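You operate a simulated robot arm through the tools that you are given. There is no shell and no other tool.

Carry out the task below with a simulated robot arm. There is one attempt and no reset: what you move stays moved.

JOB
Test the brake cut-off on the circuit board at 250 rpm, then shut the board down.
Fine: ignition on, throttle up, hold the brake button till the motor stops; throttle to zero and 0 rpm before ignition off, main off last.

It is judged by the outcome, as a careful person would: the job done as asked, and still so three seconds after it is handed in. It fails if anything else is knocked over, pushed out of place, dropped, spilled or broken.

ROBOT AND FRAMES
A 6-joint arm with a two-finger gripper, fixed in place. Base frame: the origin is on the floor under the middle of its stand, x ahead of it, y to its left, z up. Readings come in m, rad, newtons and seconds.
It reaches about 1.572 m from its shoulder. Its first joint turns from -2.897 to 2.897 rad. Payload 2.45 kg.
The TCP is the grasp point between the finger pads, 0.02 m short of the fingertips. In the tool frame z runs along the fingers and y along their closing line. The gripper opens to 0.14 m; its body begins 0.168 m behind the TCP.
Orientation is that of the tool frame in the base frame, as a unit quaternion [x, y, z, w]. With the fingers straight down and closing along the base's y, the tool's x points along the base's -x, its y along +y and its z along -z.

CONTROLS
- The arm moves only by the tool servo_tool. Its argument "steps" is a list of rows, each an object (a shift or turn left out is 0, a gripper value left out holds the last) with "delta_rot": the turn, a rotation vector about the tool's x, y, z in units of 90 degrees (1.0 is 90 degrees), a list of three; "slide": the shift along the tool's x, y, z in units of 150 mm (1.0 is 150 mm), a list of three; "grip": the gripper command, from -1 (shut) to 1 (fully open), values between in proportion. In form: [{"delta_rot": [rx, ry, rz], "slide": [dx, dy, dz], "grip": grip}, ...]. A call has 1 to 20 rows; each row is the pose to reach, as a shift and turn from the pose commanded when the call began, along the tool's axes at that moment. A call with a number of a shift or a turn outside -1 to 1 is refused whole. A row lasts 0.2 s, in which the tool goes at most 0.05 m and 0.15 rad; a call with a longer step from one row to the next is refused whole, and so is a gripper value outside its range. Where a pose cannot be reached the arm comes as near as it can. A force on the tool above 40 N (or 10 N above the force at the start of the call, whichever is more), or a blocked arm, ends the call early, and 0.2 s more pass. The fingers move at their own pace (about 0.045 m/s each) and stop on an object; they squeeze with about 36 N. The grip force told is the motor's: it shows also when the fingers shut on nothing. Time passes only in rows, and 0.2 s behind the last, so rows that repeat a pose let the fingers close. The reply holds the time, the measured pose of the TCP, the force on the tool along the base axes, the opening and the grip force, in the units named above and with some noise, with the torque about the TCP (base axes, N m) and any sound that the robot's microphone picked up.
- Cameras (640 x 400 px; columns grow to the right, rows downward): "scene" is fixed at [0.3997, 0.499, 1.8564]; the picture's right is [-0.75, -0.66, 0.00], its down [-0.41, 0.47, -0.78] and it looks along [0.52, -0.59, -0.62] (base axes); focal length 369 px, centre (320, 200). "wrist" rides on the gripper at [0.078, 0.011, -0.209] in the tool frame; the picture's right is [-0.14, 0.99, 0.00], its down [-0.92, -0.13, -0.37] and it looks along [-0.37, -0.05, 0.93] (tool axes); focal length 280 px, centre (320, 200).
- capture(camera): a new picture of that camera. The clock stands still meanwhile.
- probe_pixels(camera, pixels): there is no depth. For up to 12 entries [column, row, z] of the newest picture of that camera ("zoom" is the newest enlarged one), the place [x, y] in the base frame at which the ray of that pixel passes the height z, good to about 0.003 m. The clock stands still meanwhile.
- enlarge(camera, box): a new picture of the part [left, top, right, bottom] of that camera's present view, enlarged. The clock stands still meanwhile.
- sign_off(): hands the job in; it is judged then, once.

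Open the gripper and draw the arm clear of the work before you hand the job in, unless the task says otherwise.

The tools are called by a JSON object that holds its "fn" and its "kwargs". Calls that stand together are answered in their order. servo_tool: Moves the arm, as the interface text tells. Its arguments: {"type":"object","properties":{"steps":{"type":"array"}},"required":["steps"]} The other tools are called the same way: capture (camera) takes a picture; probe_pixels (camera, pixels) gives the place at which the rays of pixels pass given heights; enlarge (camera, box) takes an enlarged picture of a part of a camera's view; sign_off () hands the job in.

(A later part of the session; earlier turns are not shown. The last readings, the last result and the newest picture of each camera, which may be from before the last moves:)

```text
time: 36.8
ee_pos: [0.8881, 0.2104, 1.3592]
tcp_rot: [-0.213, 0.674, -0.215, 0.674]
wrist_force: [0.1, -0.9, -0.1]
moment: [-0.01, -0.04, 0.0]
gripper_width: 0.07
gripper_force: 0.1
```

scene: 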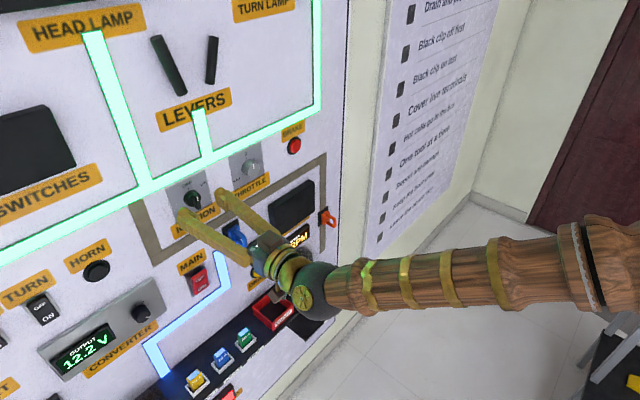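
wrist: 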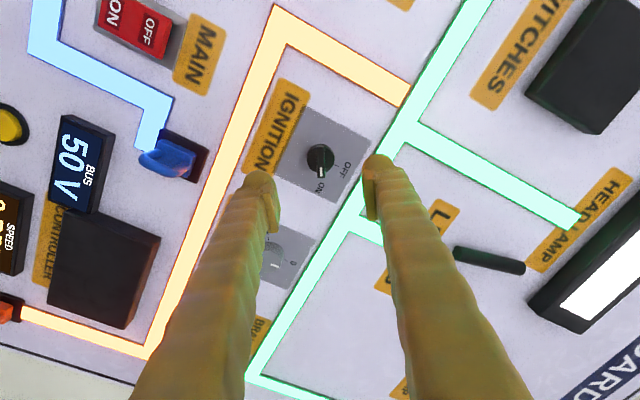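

Roll is now -35°. Next: move sideways to y≈0.05 in front of the throttle while rolling another -85°.

{"fn": "servo_tool", "kwargs": {"steps": [{"delta_rot": [0, 0, -0.09], "slide": [0.06, -0.08, 0]}, {"delta_rot": [0, 0, -0.18], "slide": [0.12, -0.17, 0]}, {"delta_rot": [0, 0, -0.27], "slide": [0.18, -0.26, 0]}, {"delta_rot": [0, 0, -0.36], "slide": [0.24, -0.35, 0]}, {"delta_rot": [0, 0, -0.45], "slide": [0.3, -0.44, 0]}, {"delta_rot": [0, 0, -0.54], "slide": [0.37, -0.53, 0]}, {"delta_rot": [0, 0, -0.63], "slide": [0.44, -0.62, 0]}, {"delta_rot": [0, 0, -0.72], "slide": [0.51, -0.71, 0]}, {"delta_rot": [0, 0, -0.81], "slide": [0.58, -0.8, 0]}, {"delta_rot": [0, 0, -0.9], "slide": [0.613, -0.873, 0]}, {"delta_rot": [0, 0, -0.95], "slide": [0.613, -0.873, 0]}, {"delta_rot": [0, 0, -0.95], "slide": [0.613, -0.873, 0]}]}}

{"fn": "capture", "kwargs": {"camera": "wrist"}}

{"fn": "capture", "kwargs": {"camera": "scene"}}

```text
time: 39.4
ee_pos: [0.8887, 0.0519, 1.3587]
tcp_rot: [0.615, -0.35, 0.615, -0.349]
wrist_force: [-1.0, 0.2, -0.3]
moment: [0.04, 0.01, -0.01]
gripper_width: 0.0701
gripper_force: 0.1
```

```text
taken
```

wrist: 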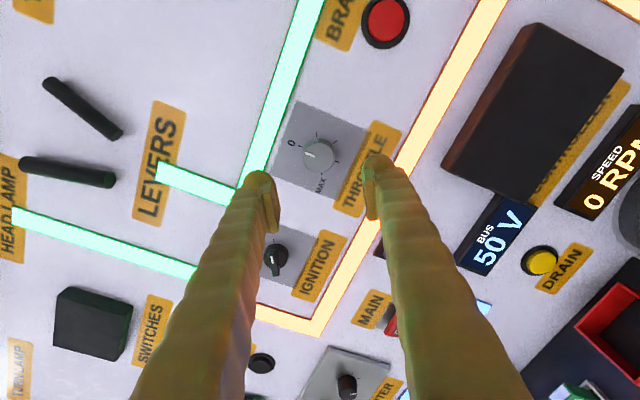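

```text
taken
```

scene: 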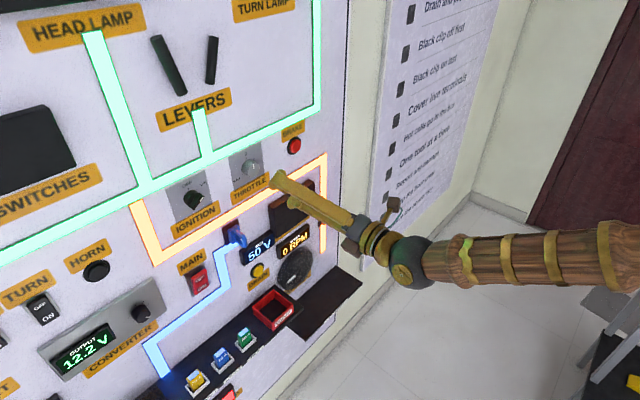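

Both cameras can see the RPM display (0 RPM). The throttle knob is at (319,155) in the wrist view; I'll zoom for alignment and probe.

{"fn": "enlarge", "kwargs": {"camera": "wrist", "box": [270, 125, 366, 185]}}

{"fn": "enlarge", "kwargs": {"camera": "scene", "box": [210, 140, 290, 190]}}

```text
6.67 times, centred on (318, 155) of wrist
```

zoom: 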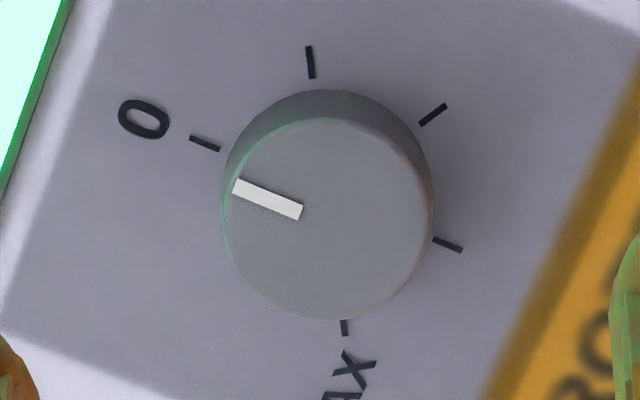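

```text
8.00 times, centred on (250, 165) of scene
```

zoom: 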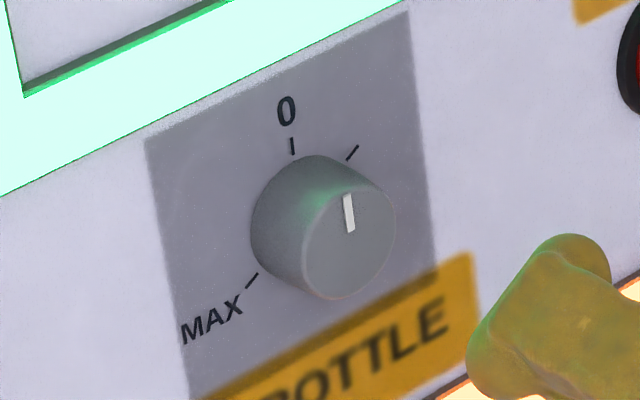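

Ticks are 60° apart (0→MAX is 240° clockwise). The knob (≈37 mm wide, front x≈1.012, panel x≈1.033) is on the TCP axis within ~1 mm. I'll advance to x≈1.0 with the fingers open around it.

{"fn": "servo_tool", "kwargs": {"steps": [{"slide": [0, 0, 0.25]}, {"slide": [0, 0, 0.5]}, {"slide": [0, 0, 0.65]}, {"slide": [0, 0, 0.74]}, {"slide": [0, 0, 0.75]}]}}

{"fn": "capture", "kwargs": {"camera": "wrist"}}

{"fn": "capture", "kwargs": {"camera": "scene"}}

{"fn": "enlarge", "kwargs": {"camera": "wrist", "box": [240, 140, 400, 240]}}

```text
time: 40.6
ee_pos: [1.002, 0.0512, 1.3598]
tcp_rot: [0.614, -0.35, 0.615, -0.349]
wrist_force: [1.1, 0.4, 0.1]
moment: [-0.01, -0.02, 0.04]
gripper_width: 0.0701
gripper_force: 0.1
```

```text
taken
```

wrist: 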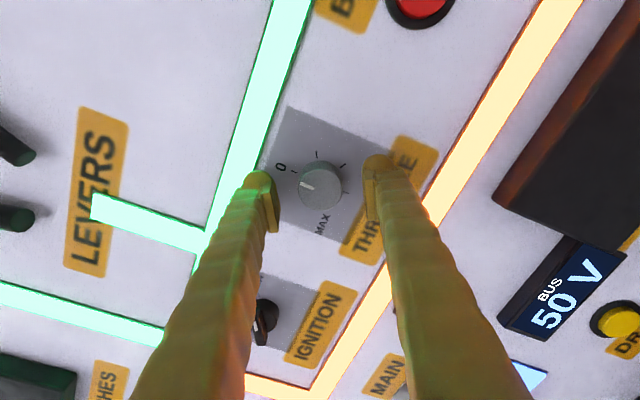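

```text
taken
```

scene: 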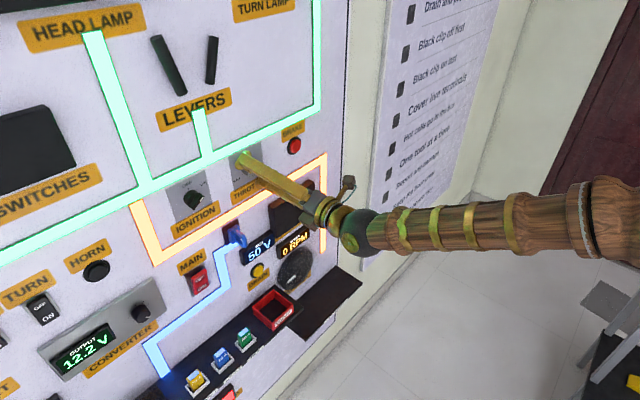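

```text
4.00 times, centred on (320, 190) of wrist
```

zoom: 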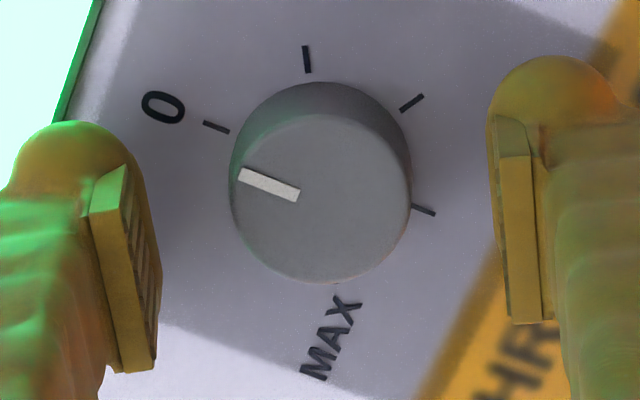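

The knob is centred between the pads and the scene camera still sees the speed display at (294,243). I'll close on the throttle knob.

{"fn": "servo_tool", "kwargs": {"steps": [{"grip": -0.3}, {"grip": -0.5}, {"grip": -0.8}, {"grip": -1}, {"grip": -1}]}}

{"fn": "enlarge", "kwargs": {"camera": "wrist", "box": [240, 140, 400, 240]}}

{"fn": "enlarge", "kwargs": {"camera": "scene", "box": [210, 120, 370, 300]}}

```text
time: 41.8
ee_pos: [1.0008, 0.0518, 1.3594]
tcp_rot: [0.614, -0.35, 0.615, -0.35]
wrist_force: [2.2, -2.5, -2.9]
moment: [0.03, 0.02, -0.04]
gripper_width: 0.0365
gripper_force: 44.9
```

```text
4.00 times, centred on (320, 190) of wrist
```

zoom: 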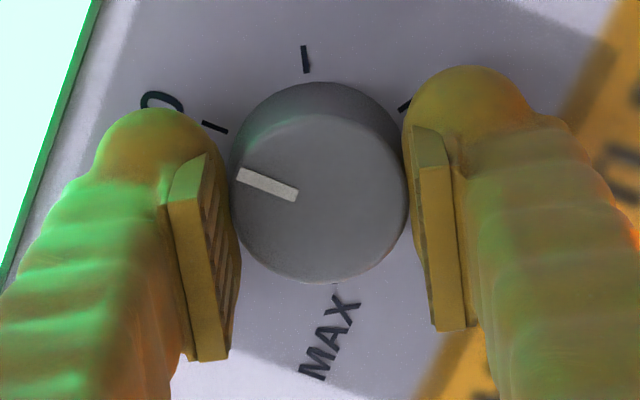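

```text
2.22 times, centred on (290, 210) of scene
```

zoom: 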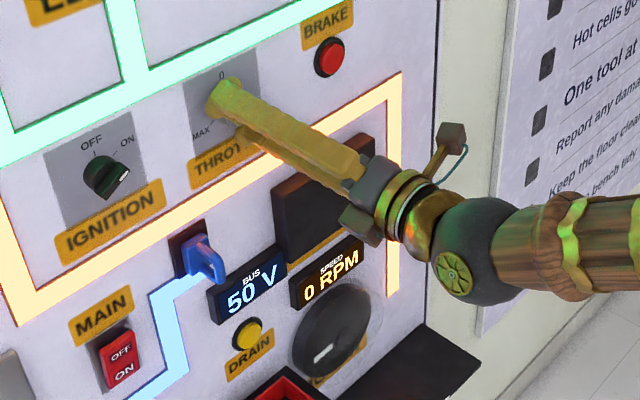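

Gripped at 36.5 mm, and the display reads 0 RPM clearly. I'll turn clockwise 30° first, then read the speed.

{"fn": "servo_tool", "kwargs": {"steps": [{"delta_rot": [0, 0, 0.07]}, {"delta_rot": [0, 0, 0.14]}, {"delta_rot": [0, 0, 0.21]}, {"delta_rot": [0, 0, 0.28]}, {"delta_rot": [0, 0, 0.333]}, {"delta_rot": [0, 0, 0.333]}, {"delta_rot": [0, 0, 0.333]}]}}

{"fn": "enlarge", "kwargs": {"camera": "scene", "box": [210, 120, 370, 300]}}

{"fn": "enlarge", "kwargs": {"camera": "wrist", "box": [240, 140, 400, 240]}}

```text
time: 43.4
ee_pos: [1.0005, 0.0513, 1.359]
tcp_rot: [0.503, -0.496, 0.504, -0.497]
wrist_force: [15.4, -2.5, 13.7]
moment: [-0.02, -0.12, -0.07]
gripper_width: 0.0361
gripper_force: 44.6
```

```text
2.22 times, centred on (290, 210) of scene
```

zoom: 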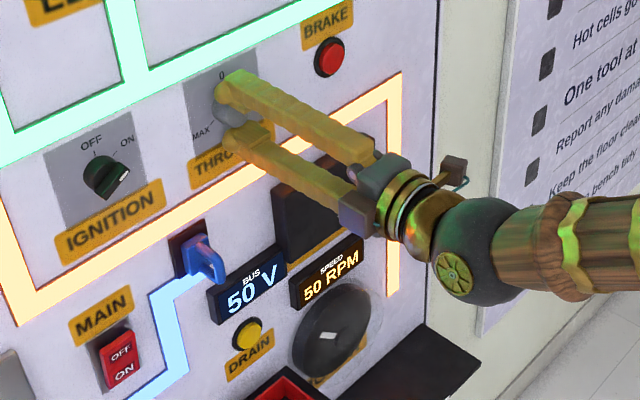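

```text
4.00 times, centred on (320, 190) of wrist
```

zoom: 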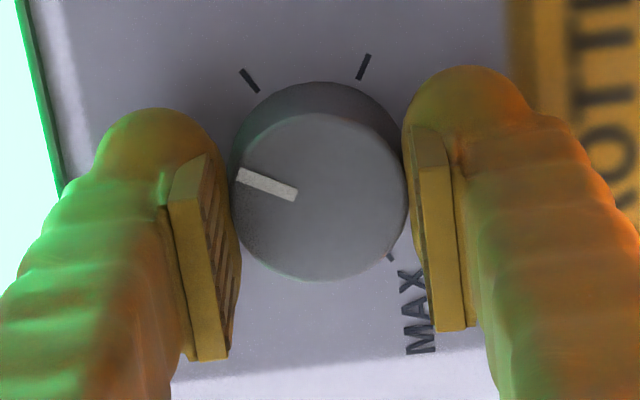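

Display reads 50 RPM at 30°, so likely ~1.67 rpm/deg (250 rpm ≈150°). I'll turn another 60° clockwise and read again.

{"fn": "servo_tool", "kwargs": {"steps": [{"delta_rot": [0, 0, 0.08]}, {"delta_rot": [0, 0, 0.16]}, {"delta_rot": [0, 0, 0.24]}, {"delta_rot": [0, 0, 0.32]}, {"delta_rot": [0, 0, 0.4]}, {"delta_rot": [0, 0, 0.48]}, {"delta_rot": [0, 0, 0.56]}, {"delta_rot": [0, 0, 0.62]}, {"delta_rot": [0, 0, 0.667]}, {"delta_rot": [0, 0, 0.667]}, {"delta_rot": [0, 0, 0.667]}, {"delta_rot": [0, 0, 0.667]}]}}

{"fn": "enlarge", "kwargs": {"camera": "scene", "box": [210, 120, 370, 300]}}

{"fn": "enlarge", "kwargs": {"camera": "wrist", "box": [240, 140, 400, 240]}}

```text
time: 44.4
ee_pos: [1.0002, 0.0513, 1.361]
tcp_rot: [-0.385, 0.592, -0.387, 0.593]
wrist_force: [2.0, -2.1, -0.2]
moment: [0.05, -0.02, -0.06]
gripper_width: 0.0355
gripper_force: 44.4
stopped in row 4: the force on the tool passed its limit at 41 N (the readings are from after the stop); the commanded pose is now the measured one
```

```text
2.22 times, centred on (290, 210) of scene
```

zoom: 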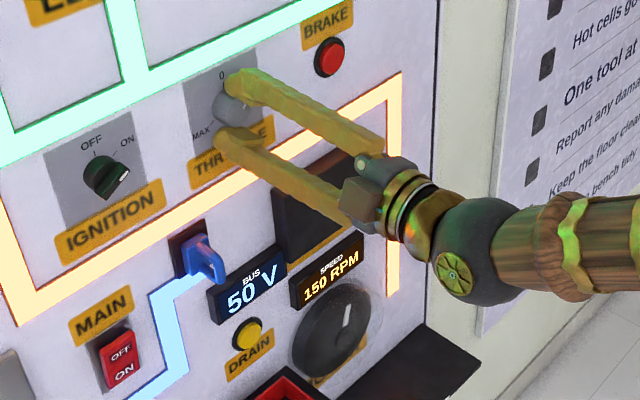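

```text
4.00 times, centred on (320, 190) of wrist
```

zoom: 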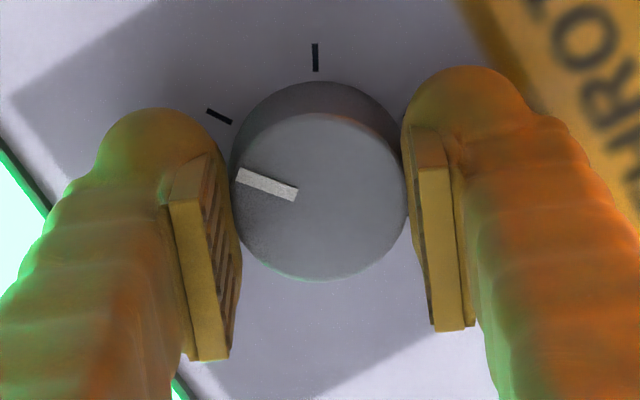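

Stopped at the force limit after ~25° more; the display shows 150 RPM near the first tick. I'll wait briefly without moving and re-read whether it is steady.

{"fn": "servo_tool", "kwargs": {"steps": [{"grip": -1}, {"grip": -1}, {"grip": -1}, {"grip": -1}, {"grip": -1}]}}

{"fn": "enlarge", "kwargs": {"camera": "scene", "box": [260, 210, 340, 260]}}

```text
time: 45.6
ee_pos: [1.0014, 0.0494, 1.3604]
tcp_rot: [-0.386, 0.593, -0.386, 0.593]
wrist_force: [2.1, -3.8, 0.8]
moment: [0.0, -0.05, -0.03]
gripper_width: 0.0357
gripper_force: 44.5
```

```text
8.00 times, centred on (300, 235) of scene
```

zoom: 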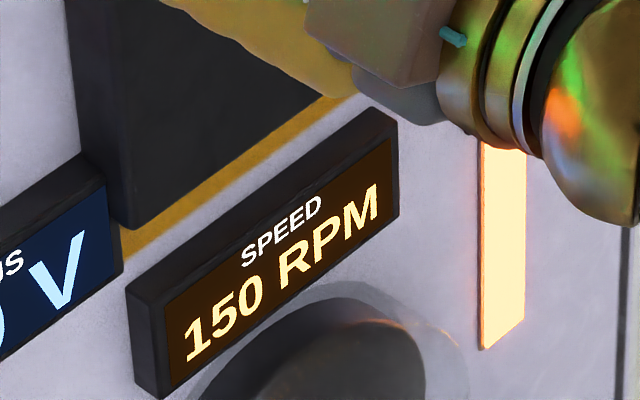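

Steady at 150 RPM at ~54° of turn, so about 2.5 rpm/deg with 50-rpm display steps (30°→50, 54°→150). I'll continue clockwise in smaller moves: +25°, expecting 200.

{"fn": "servo_tool", "kwargs": {"steps": [{"delta_rot": [0, 0, 0.05]}, {"delta_rot": [0, 0, 0.1]}, {"delta_rot": [0, 0, 0.15]}, {"delta_rot": [0, 0, 0.2]}, {"delta_rot": [0, 0, 0.25]}, {"delta_rot": [0, 0, 0.28]}, {"delta_rot": [0, 0, 0.28]}, {"delta_rot": [0, 0, 0.28]}]}}

{"fn": "enlarge", "kwargs": {"camera": "scene", "box": [260, 210, 340, 260]}}

{"fn": "enlarge", "kwargs": {"camera": "wrist", "box": [240, 140, 400, 240]}}

```text
time: 47.4
ee_pos: [0.9991, 0.0509, 1.3612]
tcp_rot: [-0.246, 0.662, -0.247, 0.663]
wrist_force: [11.1, -12.2, 13.4]
moment: [-0.02, -0.15, -0.06]
gripper_width: 0.0358
gripper_force: 44.9
```

```text
8.00 times, centred on (300, 235) of scene
```

zoom: 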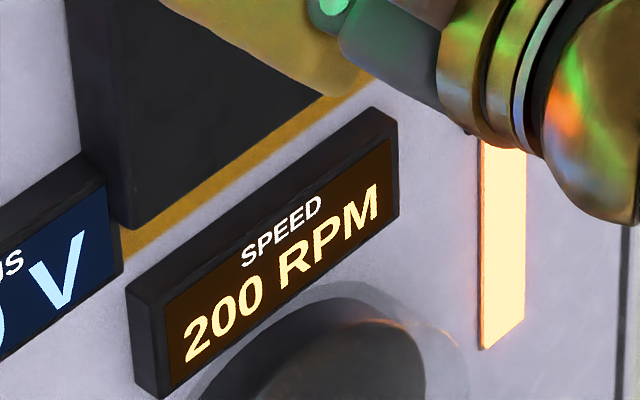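

```text
4.00 times, centred on (320, 190) of wrist
```

zoom: 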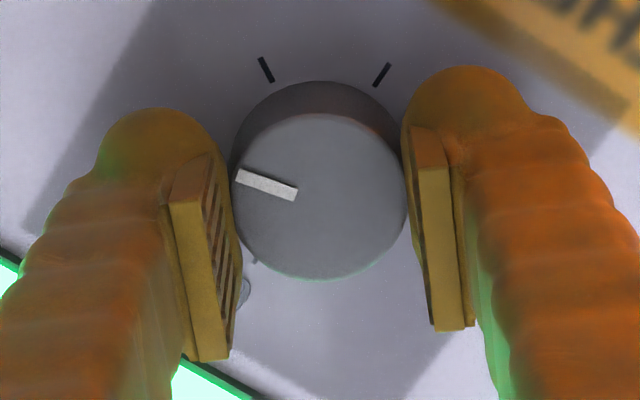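

200 RPM at ~80° — the model holds, so 250 should be centred near 100°. I'll turn 20° more, with a tiny shift to relieve side load.

{"fn": "servo_tool", "kwargs": {"steps": [{"delta_rot": [0, 0, 0.04], "slide": [0, -0.005, 0.004]}, {"delta_rot": [0, 0, 0.08], "slide": [0, -0.005, 0.004]}, {"delta_rot": [0, 0, 0.12], "slide": [0, -0.005, 0.004]}, {"delta_rot": [0, 0, 0.16], "slide": [0, -0.005, 0.004]}, {"delta_rot": [0, 0, 0.2], "slide": [0, -0.005, 0.004]}, {"delta_rot": [0, 0, 0.224], "slide": [0, -0.005, 0.004]}, {"delta_rot": [0, 0, 0.224], "slide": [0, -0.005, 0.004]}, {"delta_rot": [0, 0, 0.224], "slide": [0, -0.005, 0.004]}]}}

{"fn": "enlarge", "kwargs": {"camera": "scene", "box": [260, 210, 340, 260]}}

{"fn": "enlarge", "kwargs": {"camera": "wrist", "box": [240, 140, 400, 240]}}

```text
time: 49.2
ee_pos: [1.0, 0.0493, 1.3621]
tcp_rot: [-0.126, 0.695, -0.127, 0.696]
wrist_force: [-25.9, -14.3, 1.9]
moment: [-0.04, 0.01, -0.21]
gripper_width: 0.0358
gripper_force: 44.7
```

```text
8.00 times, centred on (300, 235) of scene
```

zoom: 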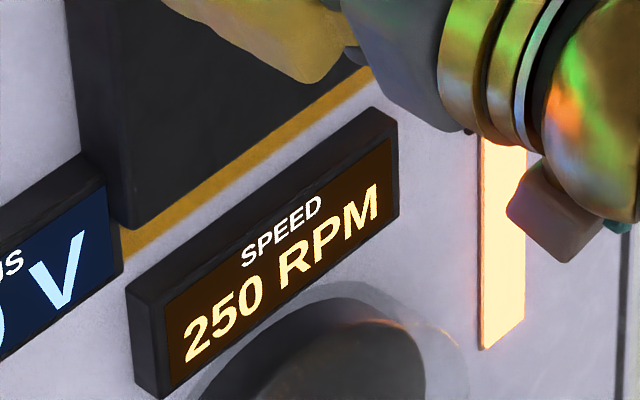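

```text
4.00 times, centred on (320, 190) of wrist
```

zoom: 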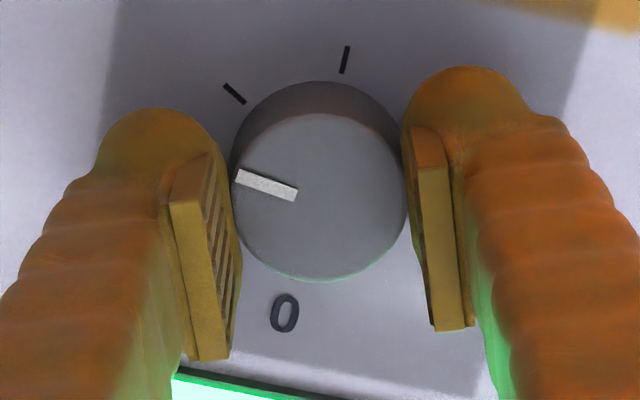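

Speed reads 250 RPM at 100° of turn, right at the model centre. I'll open the fingers gently and retreat straight back, then re-read the display.

{"fn": "servo_tool", "kwargs": {"steps": [{"grip": -0.4}, {"grip": -0.2}, {"grip": 0}, {"grip": 0}, {"slide": [0, 0, -0.2], "grip": 0}, {"slide": [0, 0, -0.45], "grip": 0}, {"slide": [0, 0, -0.7], "grip": 0}, {"slide": [0, 0, -0.7], "grip": 0}]}}

{"fn": "capture", "kwargs": {"camera": "scene"}}

{"fn": "capture", "kwargs": {"camera": "wrist"}}

{"fn": "enlarge", "kwargs": {"camera": "scene", "box": [210, 130, 338, 260]}}

```text
time: 51.0
ee_pos: [0.8954, 0.0514, 1.3613]
tcp_rot: [-0.127, 0.695, -0.129, 0.696]
wrist_force: [-0.1, -0.4, 0.3]
moment: [0.02, 0.03, 0.0]
gripper_width: 0.0704
gripper_force: 0.1
```

```text
taken
```

scene: 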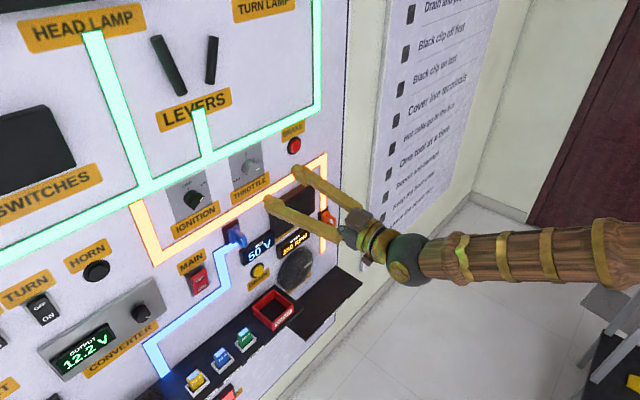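

```text
taken
```

wrist: 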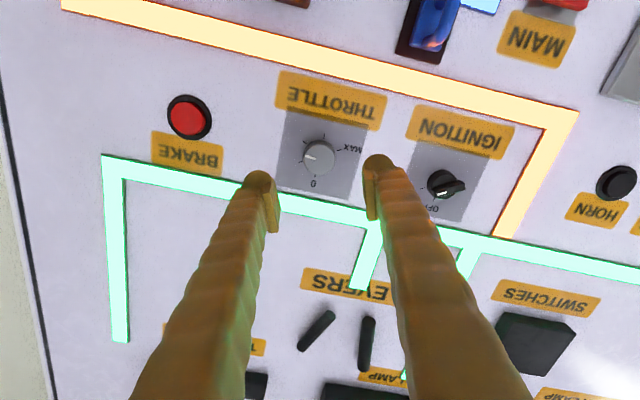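

```text
3.08 times, centred on (274, 195) of scene
```

zoom: 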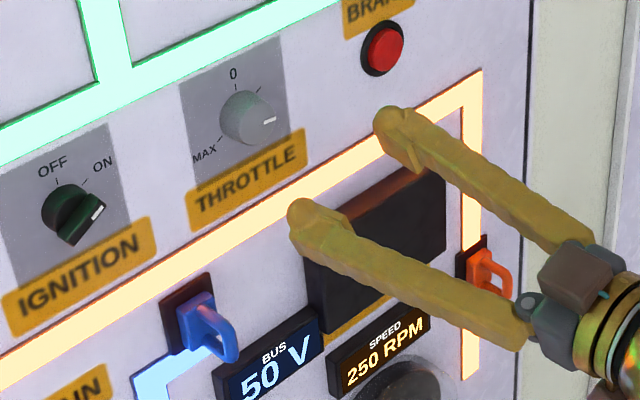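

Throttle holds at 250 RPM after release. Next is the BRAKE button; I'll measure it: wrist (189,117) and scene (295,145.6).

{"fn": "enlarge", "kwargs": {"camera": "wrist", "box": [140, 80, 236, 140]}}

{"fn": "enlarge", "kwargs": {"camera": "scene", "box": [270, 125, 318, 155]}}

```text
6.67 times, centred on (188, 110) of wrist
```

zoom: 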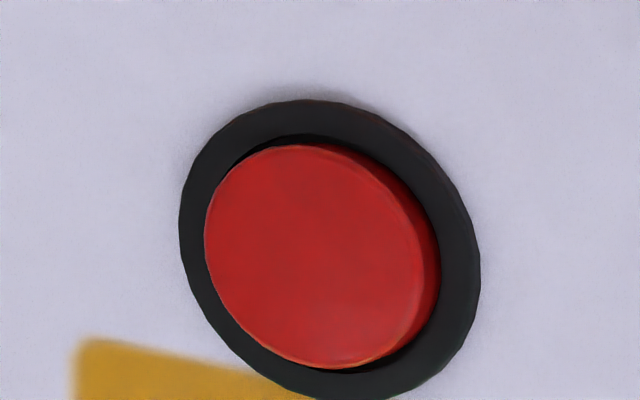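

```text
13.33 times, centred on (294, 140) of scene
```

zoom: 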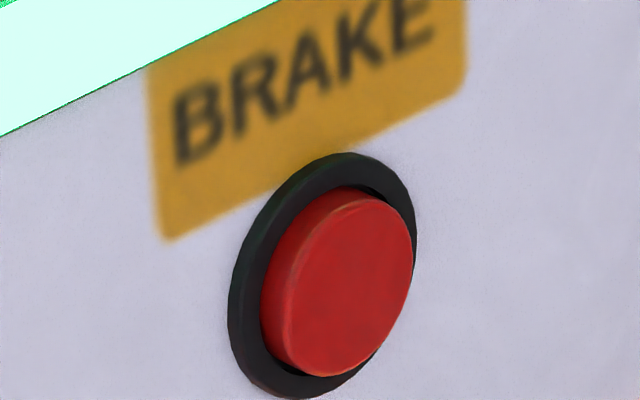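

Button is ~3 cm wide in a ~4 cm ring. I'll press with a single fingertip dome centred on it for tolerance; probing the face centre in scene zoom (348,285) and wrist.

{"fn": "probe_pixels", "kwargs": {"camera": "zoom", "pixels": [[348, 285, 1.34], [348, 285, 1.35], [348, 285, 1.36], [348, 285, 1.37], [322, 275, 1.35], [322, 275, 1.36]]}}

{"fn": "probe_pixels", "kwargs": {"camera": "wrist", "pixels": [[187.7, 118.2, 1.34], [187.7, 118.2, 1.35], [187.7, 118.2, 1.36], [189.5, 116.5, 1.34], [189.5, 116.5, 1.35], [189.5, 116.5, 1.36]]}}

```text
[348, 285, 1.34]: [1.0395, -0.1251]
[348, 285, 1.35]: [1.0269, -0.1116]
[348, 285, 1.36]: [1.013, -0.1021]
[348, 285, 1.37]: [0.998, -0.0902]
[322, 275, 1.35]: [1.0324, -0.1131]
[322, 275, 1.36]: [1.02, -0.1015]
```

```text
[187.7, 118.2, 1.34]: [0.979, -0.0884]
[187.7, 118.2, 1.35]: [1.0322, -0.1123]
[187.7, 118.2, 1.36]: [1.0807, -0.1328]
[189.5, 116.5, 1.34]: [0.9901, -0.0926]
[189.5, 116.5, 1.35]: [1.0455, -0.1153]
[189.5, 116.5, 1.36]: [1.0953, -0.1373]
```

Both views give the button face at about (1.027, -0.111, 1.349). I'll level the roll, set ~40 mm opening, and move so that the right-hand fingertip lines up with the button at a stand-off of x≈0.90.

{"fn": "servo_tool", "kwargs": {"steps": [{"slide": [0.08, -0.16, 0.01], "delta_rot": [0, 0, 0.05], "grip": -0.43}, {"slide": [0.16, -0.33, 0.02], "delta_rot": [0, 0, 0.11], "grip": -0.43}, {"slide": [0.25, -0.5, 0.03], "delta_rot": [0, 0, 0.17], "grip": -0.43}, {"slide": [0.33, -0.67, 0.033], "delta_rot": [0, 0, 0.228], "grip": -0.43}, {"slide": [0.379, -0.779, 0.033], "delta_rot": [0, 0, 0.228], "grip": -0.43}, {"slide": [0.379, -0.779, 0.033], "delta_rot": [0, 0, 0.228], "grip": -0.43}]}}

{"fn": "capture", "kwargs": {"camera": "wrist"}}

{"fn": "capture", "kwargs": {"camera": "scene"}}

```text
time: 52.4
ee_pos: [0.8998, -0.0788, 1.3485]
tcp_rot: [-0.002, 0.706, -0.002, 0.708]
wrist_force: [-1.0, -0.3, 0.1]
moment: [-0.01, 0.01, 0.01]
gripper_width: 0.0397
gripper_force: 0.0
```

```text
taken
```

wrist: 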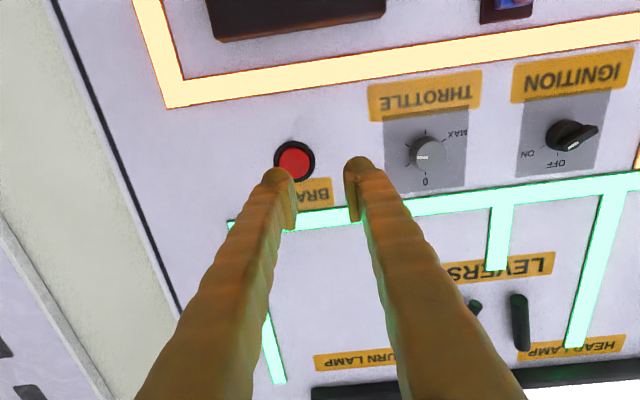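

```text
taken
```

scene: 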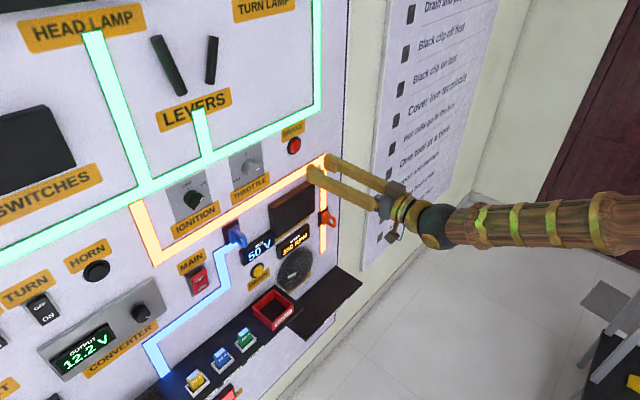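

Button at wrist (295,161) resolves to (y≈-0.109, z≈1.349) and the right fingertip line is at y≈-0.112: aligned. I'll advance to x≈0.995, then look before pressing.

{"fn": "servo_tool", "kwargs": {"steps": [{"slide": [0, 0.01, 0.25], "grip": -0.43}, {"slide": [0, 0.01, 0.48], "grip": -0.43}, {"slide": [0, 0.01, 0.6], "grip": -0.43}, {"slide": [0, 0.01, 0.633], "grip": -0.43}]}}

{"fn": "enlarge", "kwargs": {"camera": "wrist", "box": [220, 130, 380, 230]}}

{"fn": "enlarge", "kwargs": {"camera": "scene", "box": [240, 120, 368, 270]}}

```text
time: 53.4
ee_pos: [0.9947, -0.0779, 1.3475]
tcp_rot: [-0.001, 0.706, -0.002, 0.708]
wrist_force: [-1.4, 0.0, 0.5]
moment: [-0.05, 0.02, 0.0]
gripper_width: 0.0399
gripper_force: 0.1
```

```text
4.00 times, centred on (300, 180) of wrist
```

zoom: 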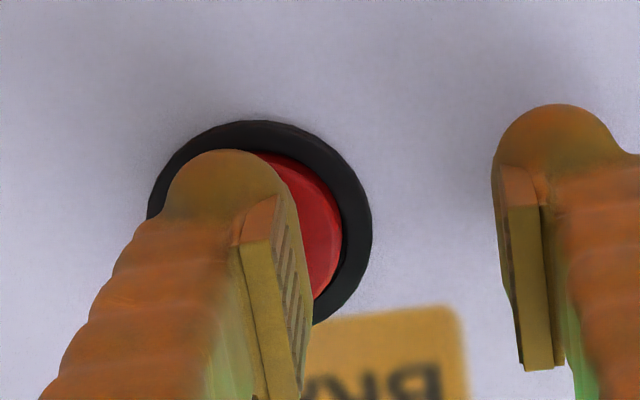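

```text
2.67 times, centred on (304, 195) of scene
```

zoom: 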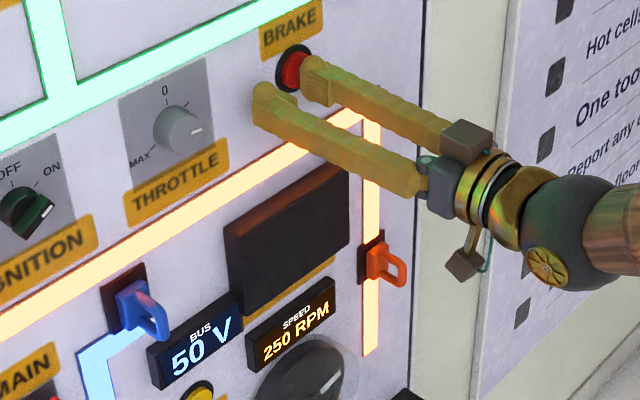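

The right fingertip is over the button, slightly low/right (~5 mm), with speed at 250 RPM. I'll nudge +4 mm left/up and advance gently toward contact.

{"fn": "servo_tool", "kwargs": {"steps": [{"slide": [-0.027, 0.027, 0.0], "grip": -0.43}, {"slide": [-0.027, 0.027, 0.03], "grip": -0.43}, {"slide": [-0.027, 0.027, 0.055], "grip": -0.43}, {"slide": [-0.027, 0.027, 0.075], "grip": -0.43}, {"slide": [-0.027, 0.027, 0.085], "grip": -0.43}]}}

{"fn": "enlarge", "kwargs": {"camera": "wrist", "box": [220, 130, 380, 230]}}

{"fn": "enlarge", "kwargs": {"camera": "scene", "box": [240, 120, 368, 270]}}

```text
time: 54.6
ee_pos: [1.008, -0.0746, 1.3531]
tcp_rot: [-0.001, 0.706, -0.003, 0.708]
wrist_force: [-14.0, 1.5, -1.1]
moment: [0.03, 0.02, -0.39]
gripper_width: 0.0396
gripper_force: 0.0
heard: click
```

```text
4.00 times, centred on (300, 180) of wrist
```

zoom: 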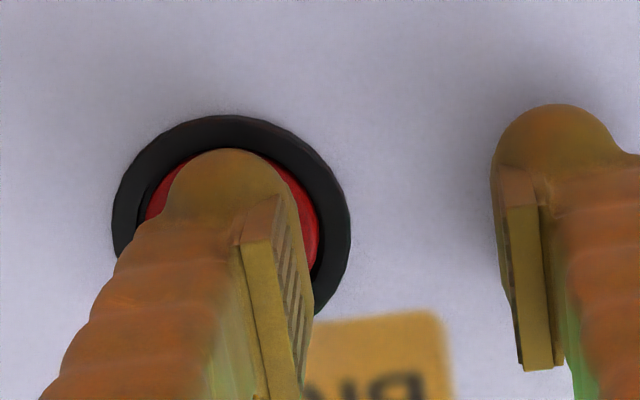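

```text
2.67 times, centred on (304, 195) of scene
```

zoom: 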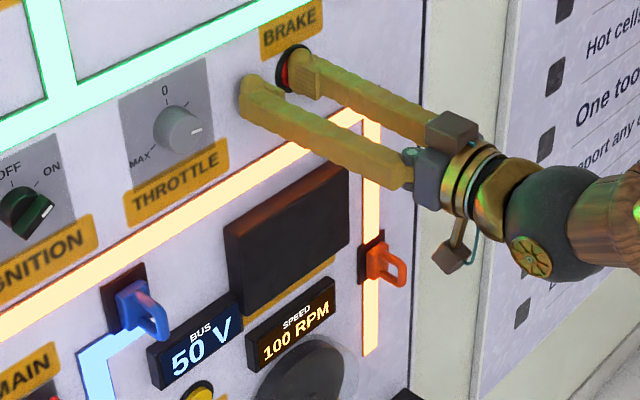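

A click was heard, the button is in (14 N), and speed is falling (100 RPM). I'll hold the press until the motor stops.

{"fn": "servo_tool", "kwargs": {"steps": [{"slide": [0, 0, 0.005], "grip": -0.43}, {"slide": [0, 0, 0.005], "grip": -0.43}, {"slide": [0, 0, 0.005], "grip": -0.43}, {"slide": [0, 0, 0.005], "grip": -0.43}, {"slide": [0, 0, 0.005], "grip": -0.43}, {"slide": [0, 0, 0.005], "grip": -0.43}]}}

{"fn": "enlarge", "kwargs": {"camera": "scene", "box": [240, 120, 368, 270]}}

```text
time: 56.0
ee_pos: [1.009, -0.0748, 1.3533]
tcp_rot: [-0.001, 0.706, -0.002, 0.708]
wrist_force: [-19.3, 2.3, -2.4]
moment: [0.1, 0.05, -0.52]
gripper_width: 0.039
gripper_force: 0.0
```

```text
2.67 times, centred on (304, 195) of scene
```

zoom: 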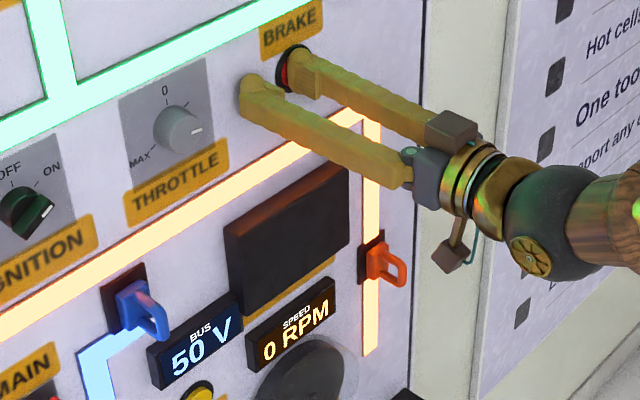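

Display shows 0 RPM. Since it rounds, I'll keep holding another second or so and compare the motor disc's white mark to be sure it is really stopped.

{"fn": "enlarge", "kwargs": {"camera": "scene", "box": [250, 220, 346, 300]}}

{"fn": "servo_tool", "kwargs": {"steps": [{"grip": -0.43}, {"grip": -0.43}, {"grip": -0.43}, {"grip": -0.43}, {"grip": -0.43}, {"grip": -0.43}]}}

{"fn": "enlarge", "kwargs": {"camera": "scene", "box": [250, 220, 346, 300]}}

```text
5.00 times, centred on (298, 260) of scene
```

zoom: 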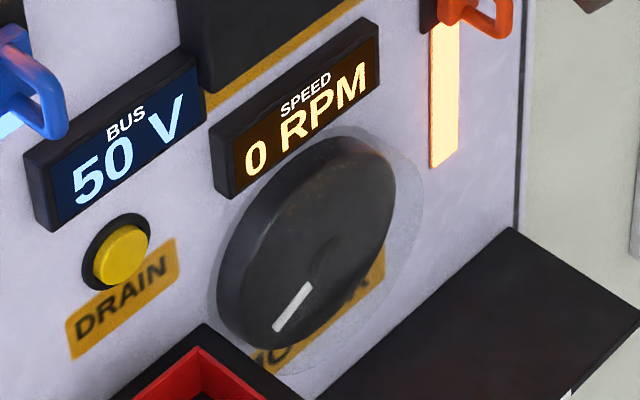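

```text
time: 57.4
ee_pos: [1.0095, -0.0757, 1.3537]
tcp_rot: [-0.001, 0.706, -0.002, 0.708]
wrist_force: [-18.7, 2.5, -2.7]
moment: [0.1, 0.07, -0.54]
gripper_width: 0.0391
gripper_force: 0.1
```

```text
5.00 times, centred on (298, 260) of scene
```

zoom: 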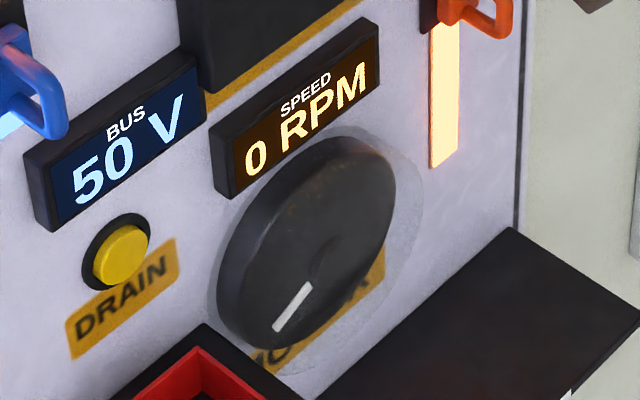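

The mark hasn't moved: motor fully stopped under brake. I'll release straight back and see the display.

{"fn": "servo_tool", "kwargs": {"steps": [{"slide": [0, 0, -0.2], "grip": -0.43}, {"slide": [0, 0, -0.45], "grip": -0.2}, {"slide": [0, 0, -0.7], "grip": 0}, {"slide": [0, 0, -0.73], "grip": 0}]}}

{"fn": "enlarge", "kwargs": {"camera": "scene", "box": [210, 120, 370, 300]}}

```text
time: 58.4
ee_pos: [0.9, -0.0746, 1.3521]
tcp_rot: [-0.001, 0.706, -0.002, 0.708]
wrist_force: [-0.4, -0.3, -0.8]
moment: [0.03, -0.02, -0.02]
gripper_width: 0.0699
gripper_force: 0.1
```

```text
2.22 times, centred on (290, 210) of scene
```

zoom: 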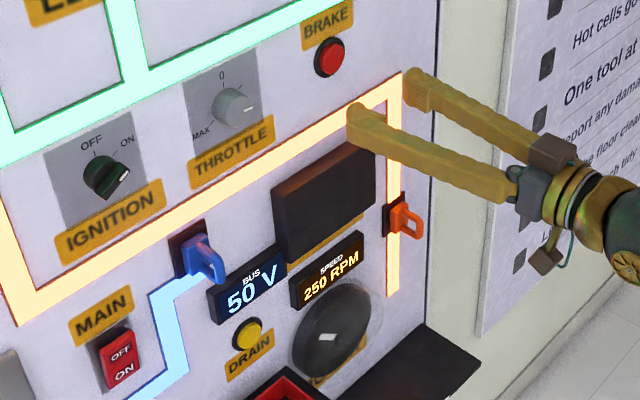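

As expected the motor resumes at 250 RPM when the brake is released; next is throttle to zero. I'll move back in front of the throttle with roll -20°.

{"fn": "servo_tool", "kwargs": {"steps": [{"slide": [-0.01, 0.2, 0], "delta_rot": [0, 0, -0.05], "grip": 0}, {"slide": [-0.02, 0.42, 0], "delta_rot": [0, 0, -0.11], "grip": 0}, {"slide": [-0.04, 0.64, 0], "delta_rot": [0, 0, -0.17], "grip": 0}, {"slide": [-0.055, 0.8, 0], "delta_rot": [0, 0, -0.228], "grip": 0}, {"slide": [-0.055, 0.84, 0], "delta_rot": [0, 0, -0.228], "grip": 0}, {"slide": [-0.055, 0.84, 0], "delta_rot": [0, 0, -0.228], "grip": 0}]}}

{"fn": "capture", "kwargs": {"camera": "wrist"}}

{"fn": "enlarge", "kwargs": {"camera": "wrist", "box": [270, 125, 366, 185]}}

```text
time: 59.8
ee_pos: [0.9008, 0.0511, 1.361]
tcp_rot: [-0.127, 0.695, -0.128, 0.696]
wrist_force: [-0.2, -0.3, -0.4]
moment: [-0.01, 0.0, 0.01]
gripper_width: 0.0699
gripper_force: 0.0
```

```text
taken
```

wrist: 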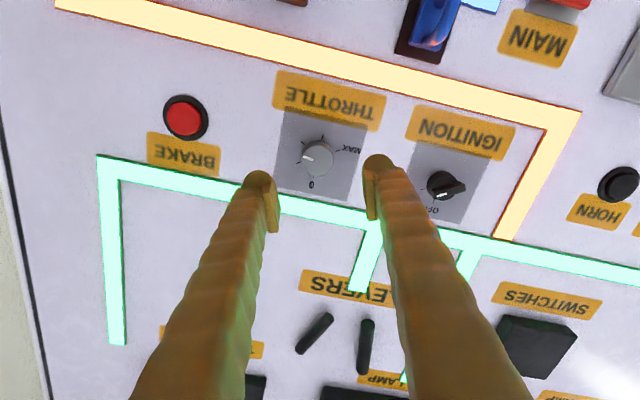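

```text
6.67 times, centred on (318, 155) of wrist
```

zoom: 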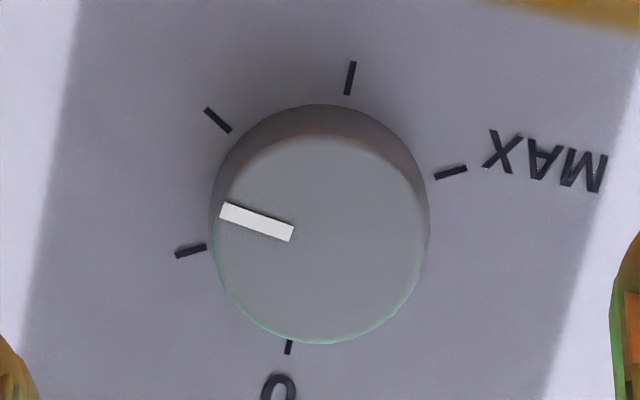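

Pointer is at 100°; knob face centre is (318,161) vs TCP axis (320,161), so ~2 mm offset in tool y. I'll correct that, advance to x≈1.0 and close.

{"fn": "servo_tool", "kwargs": {"steps": [{"slide": [0, -0.012, 0.25]}, {"slide": [0, -0.012, 0.48]}, {"slide": [0, -0.012, 0.6]}, {"slide": [0, -0.012, 0.66]}, {"slide": [0, -0.012, 0.66], "grip": -0.3}, {"slide": [0, -0.012, 0.66], "grip": -0.45}, {"slide": [0, -0.012, 0.66], "grip": -0.7}, {"slide": [0, -0.012, 0.66], "grip": -1}, {"slide": [0, -0.012, 0.66], "grip": -1}]}}

{"fn": "enlarge", "kwargs": {"camera": "wrist", "box": [240, 140, 400, 240]}}

{"fn": "enlarge", "kwargs": {"camera": "scene", "box": [210, 120, 370, 300]}}

```text
time: 61.8
ee_pos: [0.9977, 0.05, 1.3612]
tcp_rot: [-0.128, 0.695, -0.127, 0.696]
wrist_force: [8.4, -6.8, 3.3]
moment: [-0.01, -0.05, -0.08]
gripper_width: 0.0351
gripper_force: 44.9
```

```text
4.00 times, centred on (320, 190) of wrist
```

zoom: 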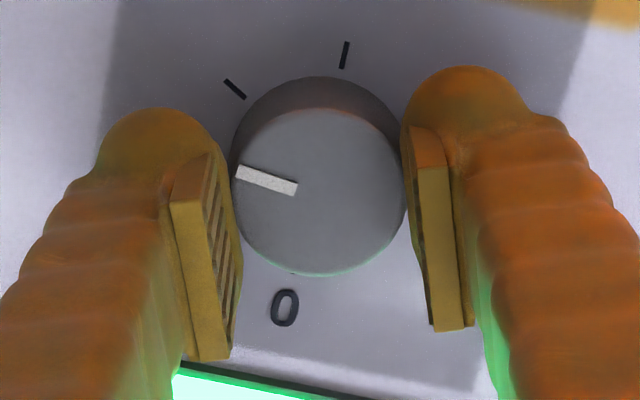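

```text
2.22 times, centred on (290, 210) of scene
```

zoom: 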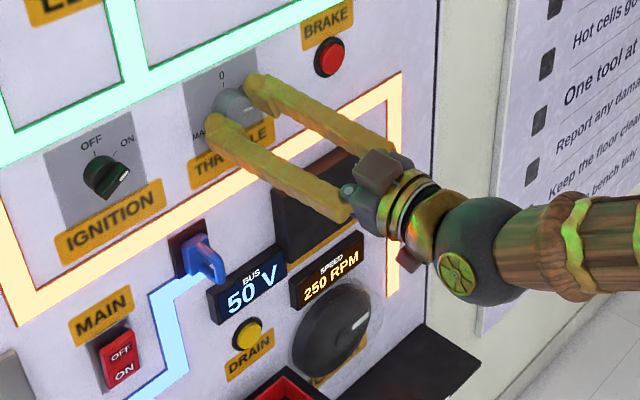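

Gripped. I'll turn the throttle counter-clockwise, first by ~50°.

{"fn": "servo_tool", "kwargs": {"steps": [{"delta_rot": [0, 0, -0.06], "slide": [0, -0.003, 0.003]}, {"delta_rot": [0, 0, -0.12], "slide": [0, -0.003, 0.003]}, {"delta_rot": [0, 0, -0.18], "slide": [0, -0.003, 0.003]}, {"delta_rot": [0, 0, -0.24], "slide": [0, -0.003, 0.003]}, {"delta_rot": [0, 0, -0.3], "slide": [0, -0.003, 0.003]}, {"delta_rot": [0, 0, -0.36], "slide": [0, -0.003, 0.003]}, {"delta_rot": [0, 0, -0.42], "slide": [0, -0.003, 0.003]}, {"delta_rot": [0, 0, -0.48], "slide": [0, -0.003, 0.003]}, {"delta_rot": [0, 0, -0.54], "slide": [0, -0.003, 0.003]}, {"delta_rot": [0, 0, -0.54], "slide": [0, -0.003, 0.003]}]}}

{"fn": "enlarge", "kwargs": {"camera": "wrist", "box": [240, 140, 400, 240]}}

{"fn": "enlarge", "kwargs": {"camera": "scene", "box": [210, 120, 370, 300]}}

```text
time: 63.0
ee_pos: [0.9983, 0.0514, 1.3611]
tcp_rot: [-0.291, 0.644, -0.291, 0.645]
wrist_force: [-9.8, 0.4, 0.0]
moment: [0.0, -0.02, -0.01]
gripper_width: 0.0355
gripper_force: 45.6
stopped in row 6: the force on the tool passed its limit at 41 N (the readings are from after the stop); the commanded pose is now the measured one
```

```text
4.00 times, centred on (320, 190) of wrist
```

zoom: 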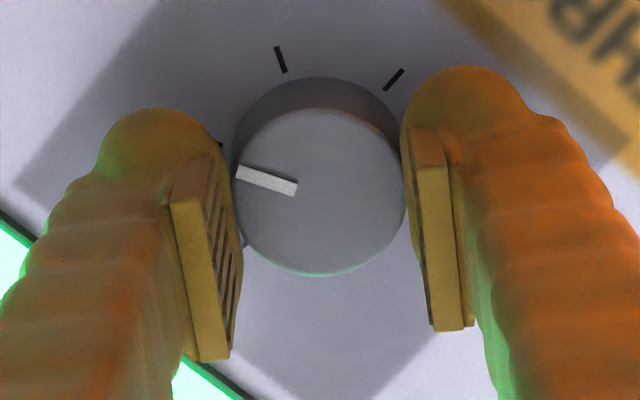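

```text
2.22 times, centred on (290, 210) of scene
```

zoom: 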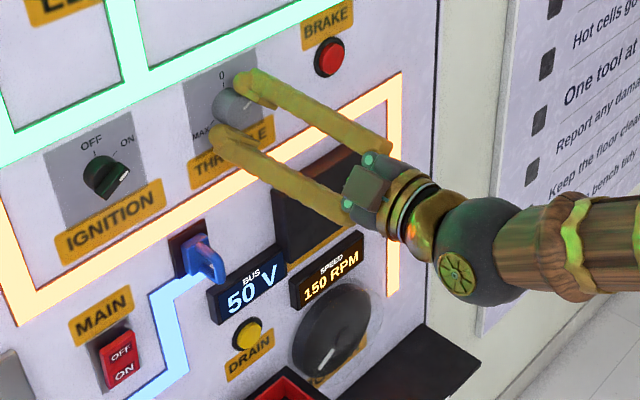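

Stopped on the load limit after 28°, now ~150-180 RPM. I'll keep turning counter-clockwise in smaller moves.

{"fn": "servo_tool", "kwargs": {"steps": [{"delta_rot": [0, 0, -0.05]}, {"delta_rot": [0, 0, -0.1]}, {"delta_rot": [0, 0, -0.15]}, {"delta_rot": [0, 0, -0.2]}, {"delta_rot": [0, 0, -0.25]}, {"delta_rot": [0, 0, -0.28]}, {"delta_rot": [0, 0, -0.28]}]}}

{"fn": "enlarge", "kwargs": {"camera": "scene", "box": [210, 120, 370, 300]}}

```text
time: 64.6
ee_pos: [0.9992, 0.0527, 1.3603]
tcp_rot: [-0.425, 0.565, -0.425, 0.565]
wrist_force: [-21.4, 24.4, -10.8]
moment: [0.07, 0.17, 0.34]
gripper_width: 0.0354
gripper_force: 44.7
```

```text
2.22 times, centred on (290, 210) of scene
```

zoom: 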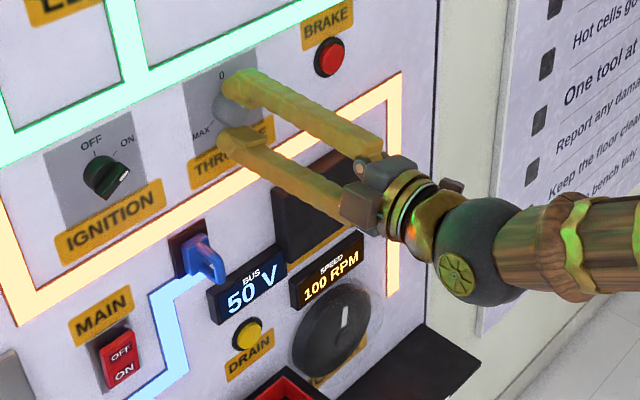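

100 RPM at ~47°. Side load is growing, so I'll shift ~1.5 mm along the load direction while turning 25° more.

{"fn": "servo_tool", "kwargs": {"steps": [{"slide": [-0.0072, 0.0062, -0.0067]}, {"delta_rot": [0, 0, -0.05], "slide": [-0.0072, 0.0062, -0.0067]}, {"delta_rot": [0, 0, -0.1], "slide": [-0.0072, 0.0062, -0.0067]}, {"delta_rot": [0, 0, -0.15], "slide": [-0.0072, 0.0062, -0.0067]}, {"delta_rot": [0, 0, -0.2], "slide": [-0.0072, 0.0062, -0.0067]}, {"delta_rot": [0, 0, -0.25], "slide": [-0.0072, 0.0062, -0.0067]}, {"delta_rot": [0, 0, -0.28], "slide": [-0.0072, 0.0062, -0.0067]}, {"delta_rot": [0, 0, -0.28], "slide": [-0.0072, 0.0062, -0.0067]}]}}

{"fn": "enlarge", "kwargs": {"camera": "scene", "box": [210, 120, 370, 300]}}

```text
time: 66.4
ee_pos: [0.9972, 0.0513, 1.3596]
tcp_rot: [0.538, -0.459, 0.539, -0.458]
wrist_force: [18.5, -16.9, -5.5]
moment: [0.03, 0.02, -0.2]
gripper_width: 0.0354
gripper_force: 44.4
```

```text
2.22 times, centred on (290, 210) of scene
```

zoom: 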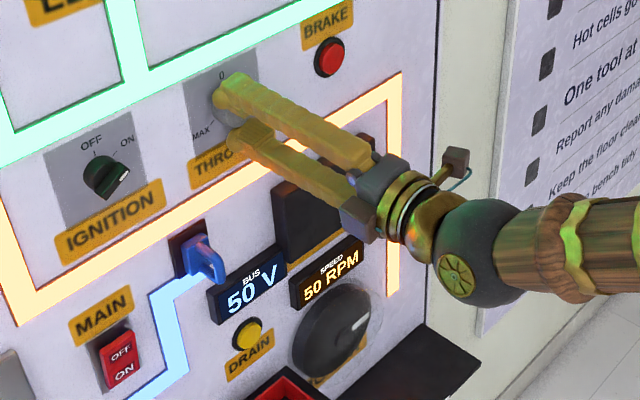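

50 RPM at ~21°. I'll turn the remaining ~22° to the zero mark.

{"fn": "servo_tool", "kwargs": {"steps": [{"slide": [0.005, 0.001, 0.005]}, {"delta_rot": [0, 0, -0.05], "slide": [0.005, 0.001, 0.005]}, {"delta_rot": [0, 0, -0.1], "slide": [0.005, 0.001, 0.005]}, {"delta_rot": [0, 0, -0.15], "slide": [0.005, 0.001, 0.005]}, {"delta_rot": [0, 0, -0.2], "slide": [0.005, 0.001, 0.005]}, {"delta_rot": [0, 0, -0.23], "slide": [0.005, 0.001, 0.005]}, {"delta_rot": [0, 0, -0.25], "slide": [0.005, 0.001, 0.005]}, {"delta_rot": [0, 0, -0.25], "slide": [0.005, 0.001, 0.005]}]}}

{"fn": "enlarge", "kwargs": {"camera": "scene", "box": [210, 120, 370, 300]}}

{"fn": "enlarge", "kwargs": {"camera": "wrist", "box": [240, 140, 400, 240]}}

```text
time: 68.2
ee_pos: [0.9982, 0.0516, 1.3602]
tcp_rot: [0.618, -0.344, 0.617, -0.345]
wrist_force: [-13.1, 2.4, -29.8]
moment: [1.06, 0.34, 0.0]
gripper_width: 0.0359
gripper_force: 45.8
```

```text
2.22 times, centred on (290, 210) of scene
```

zoom: 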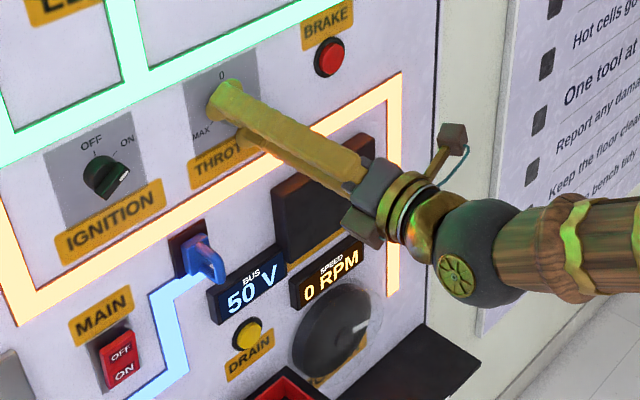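

```text
4.00 times, centred on (320, 190) of wrist
```

zoom: 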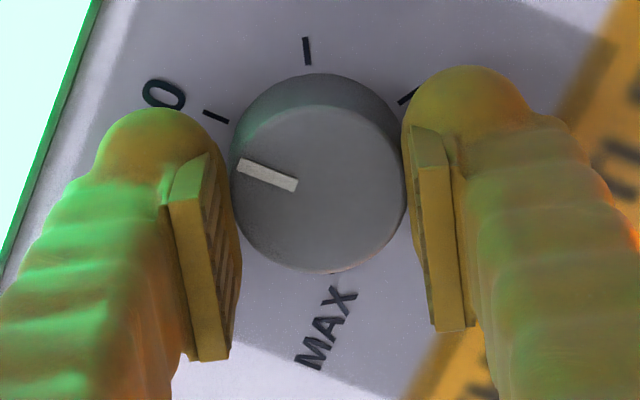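

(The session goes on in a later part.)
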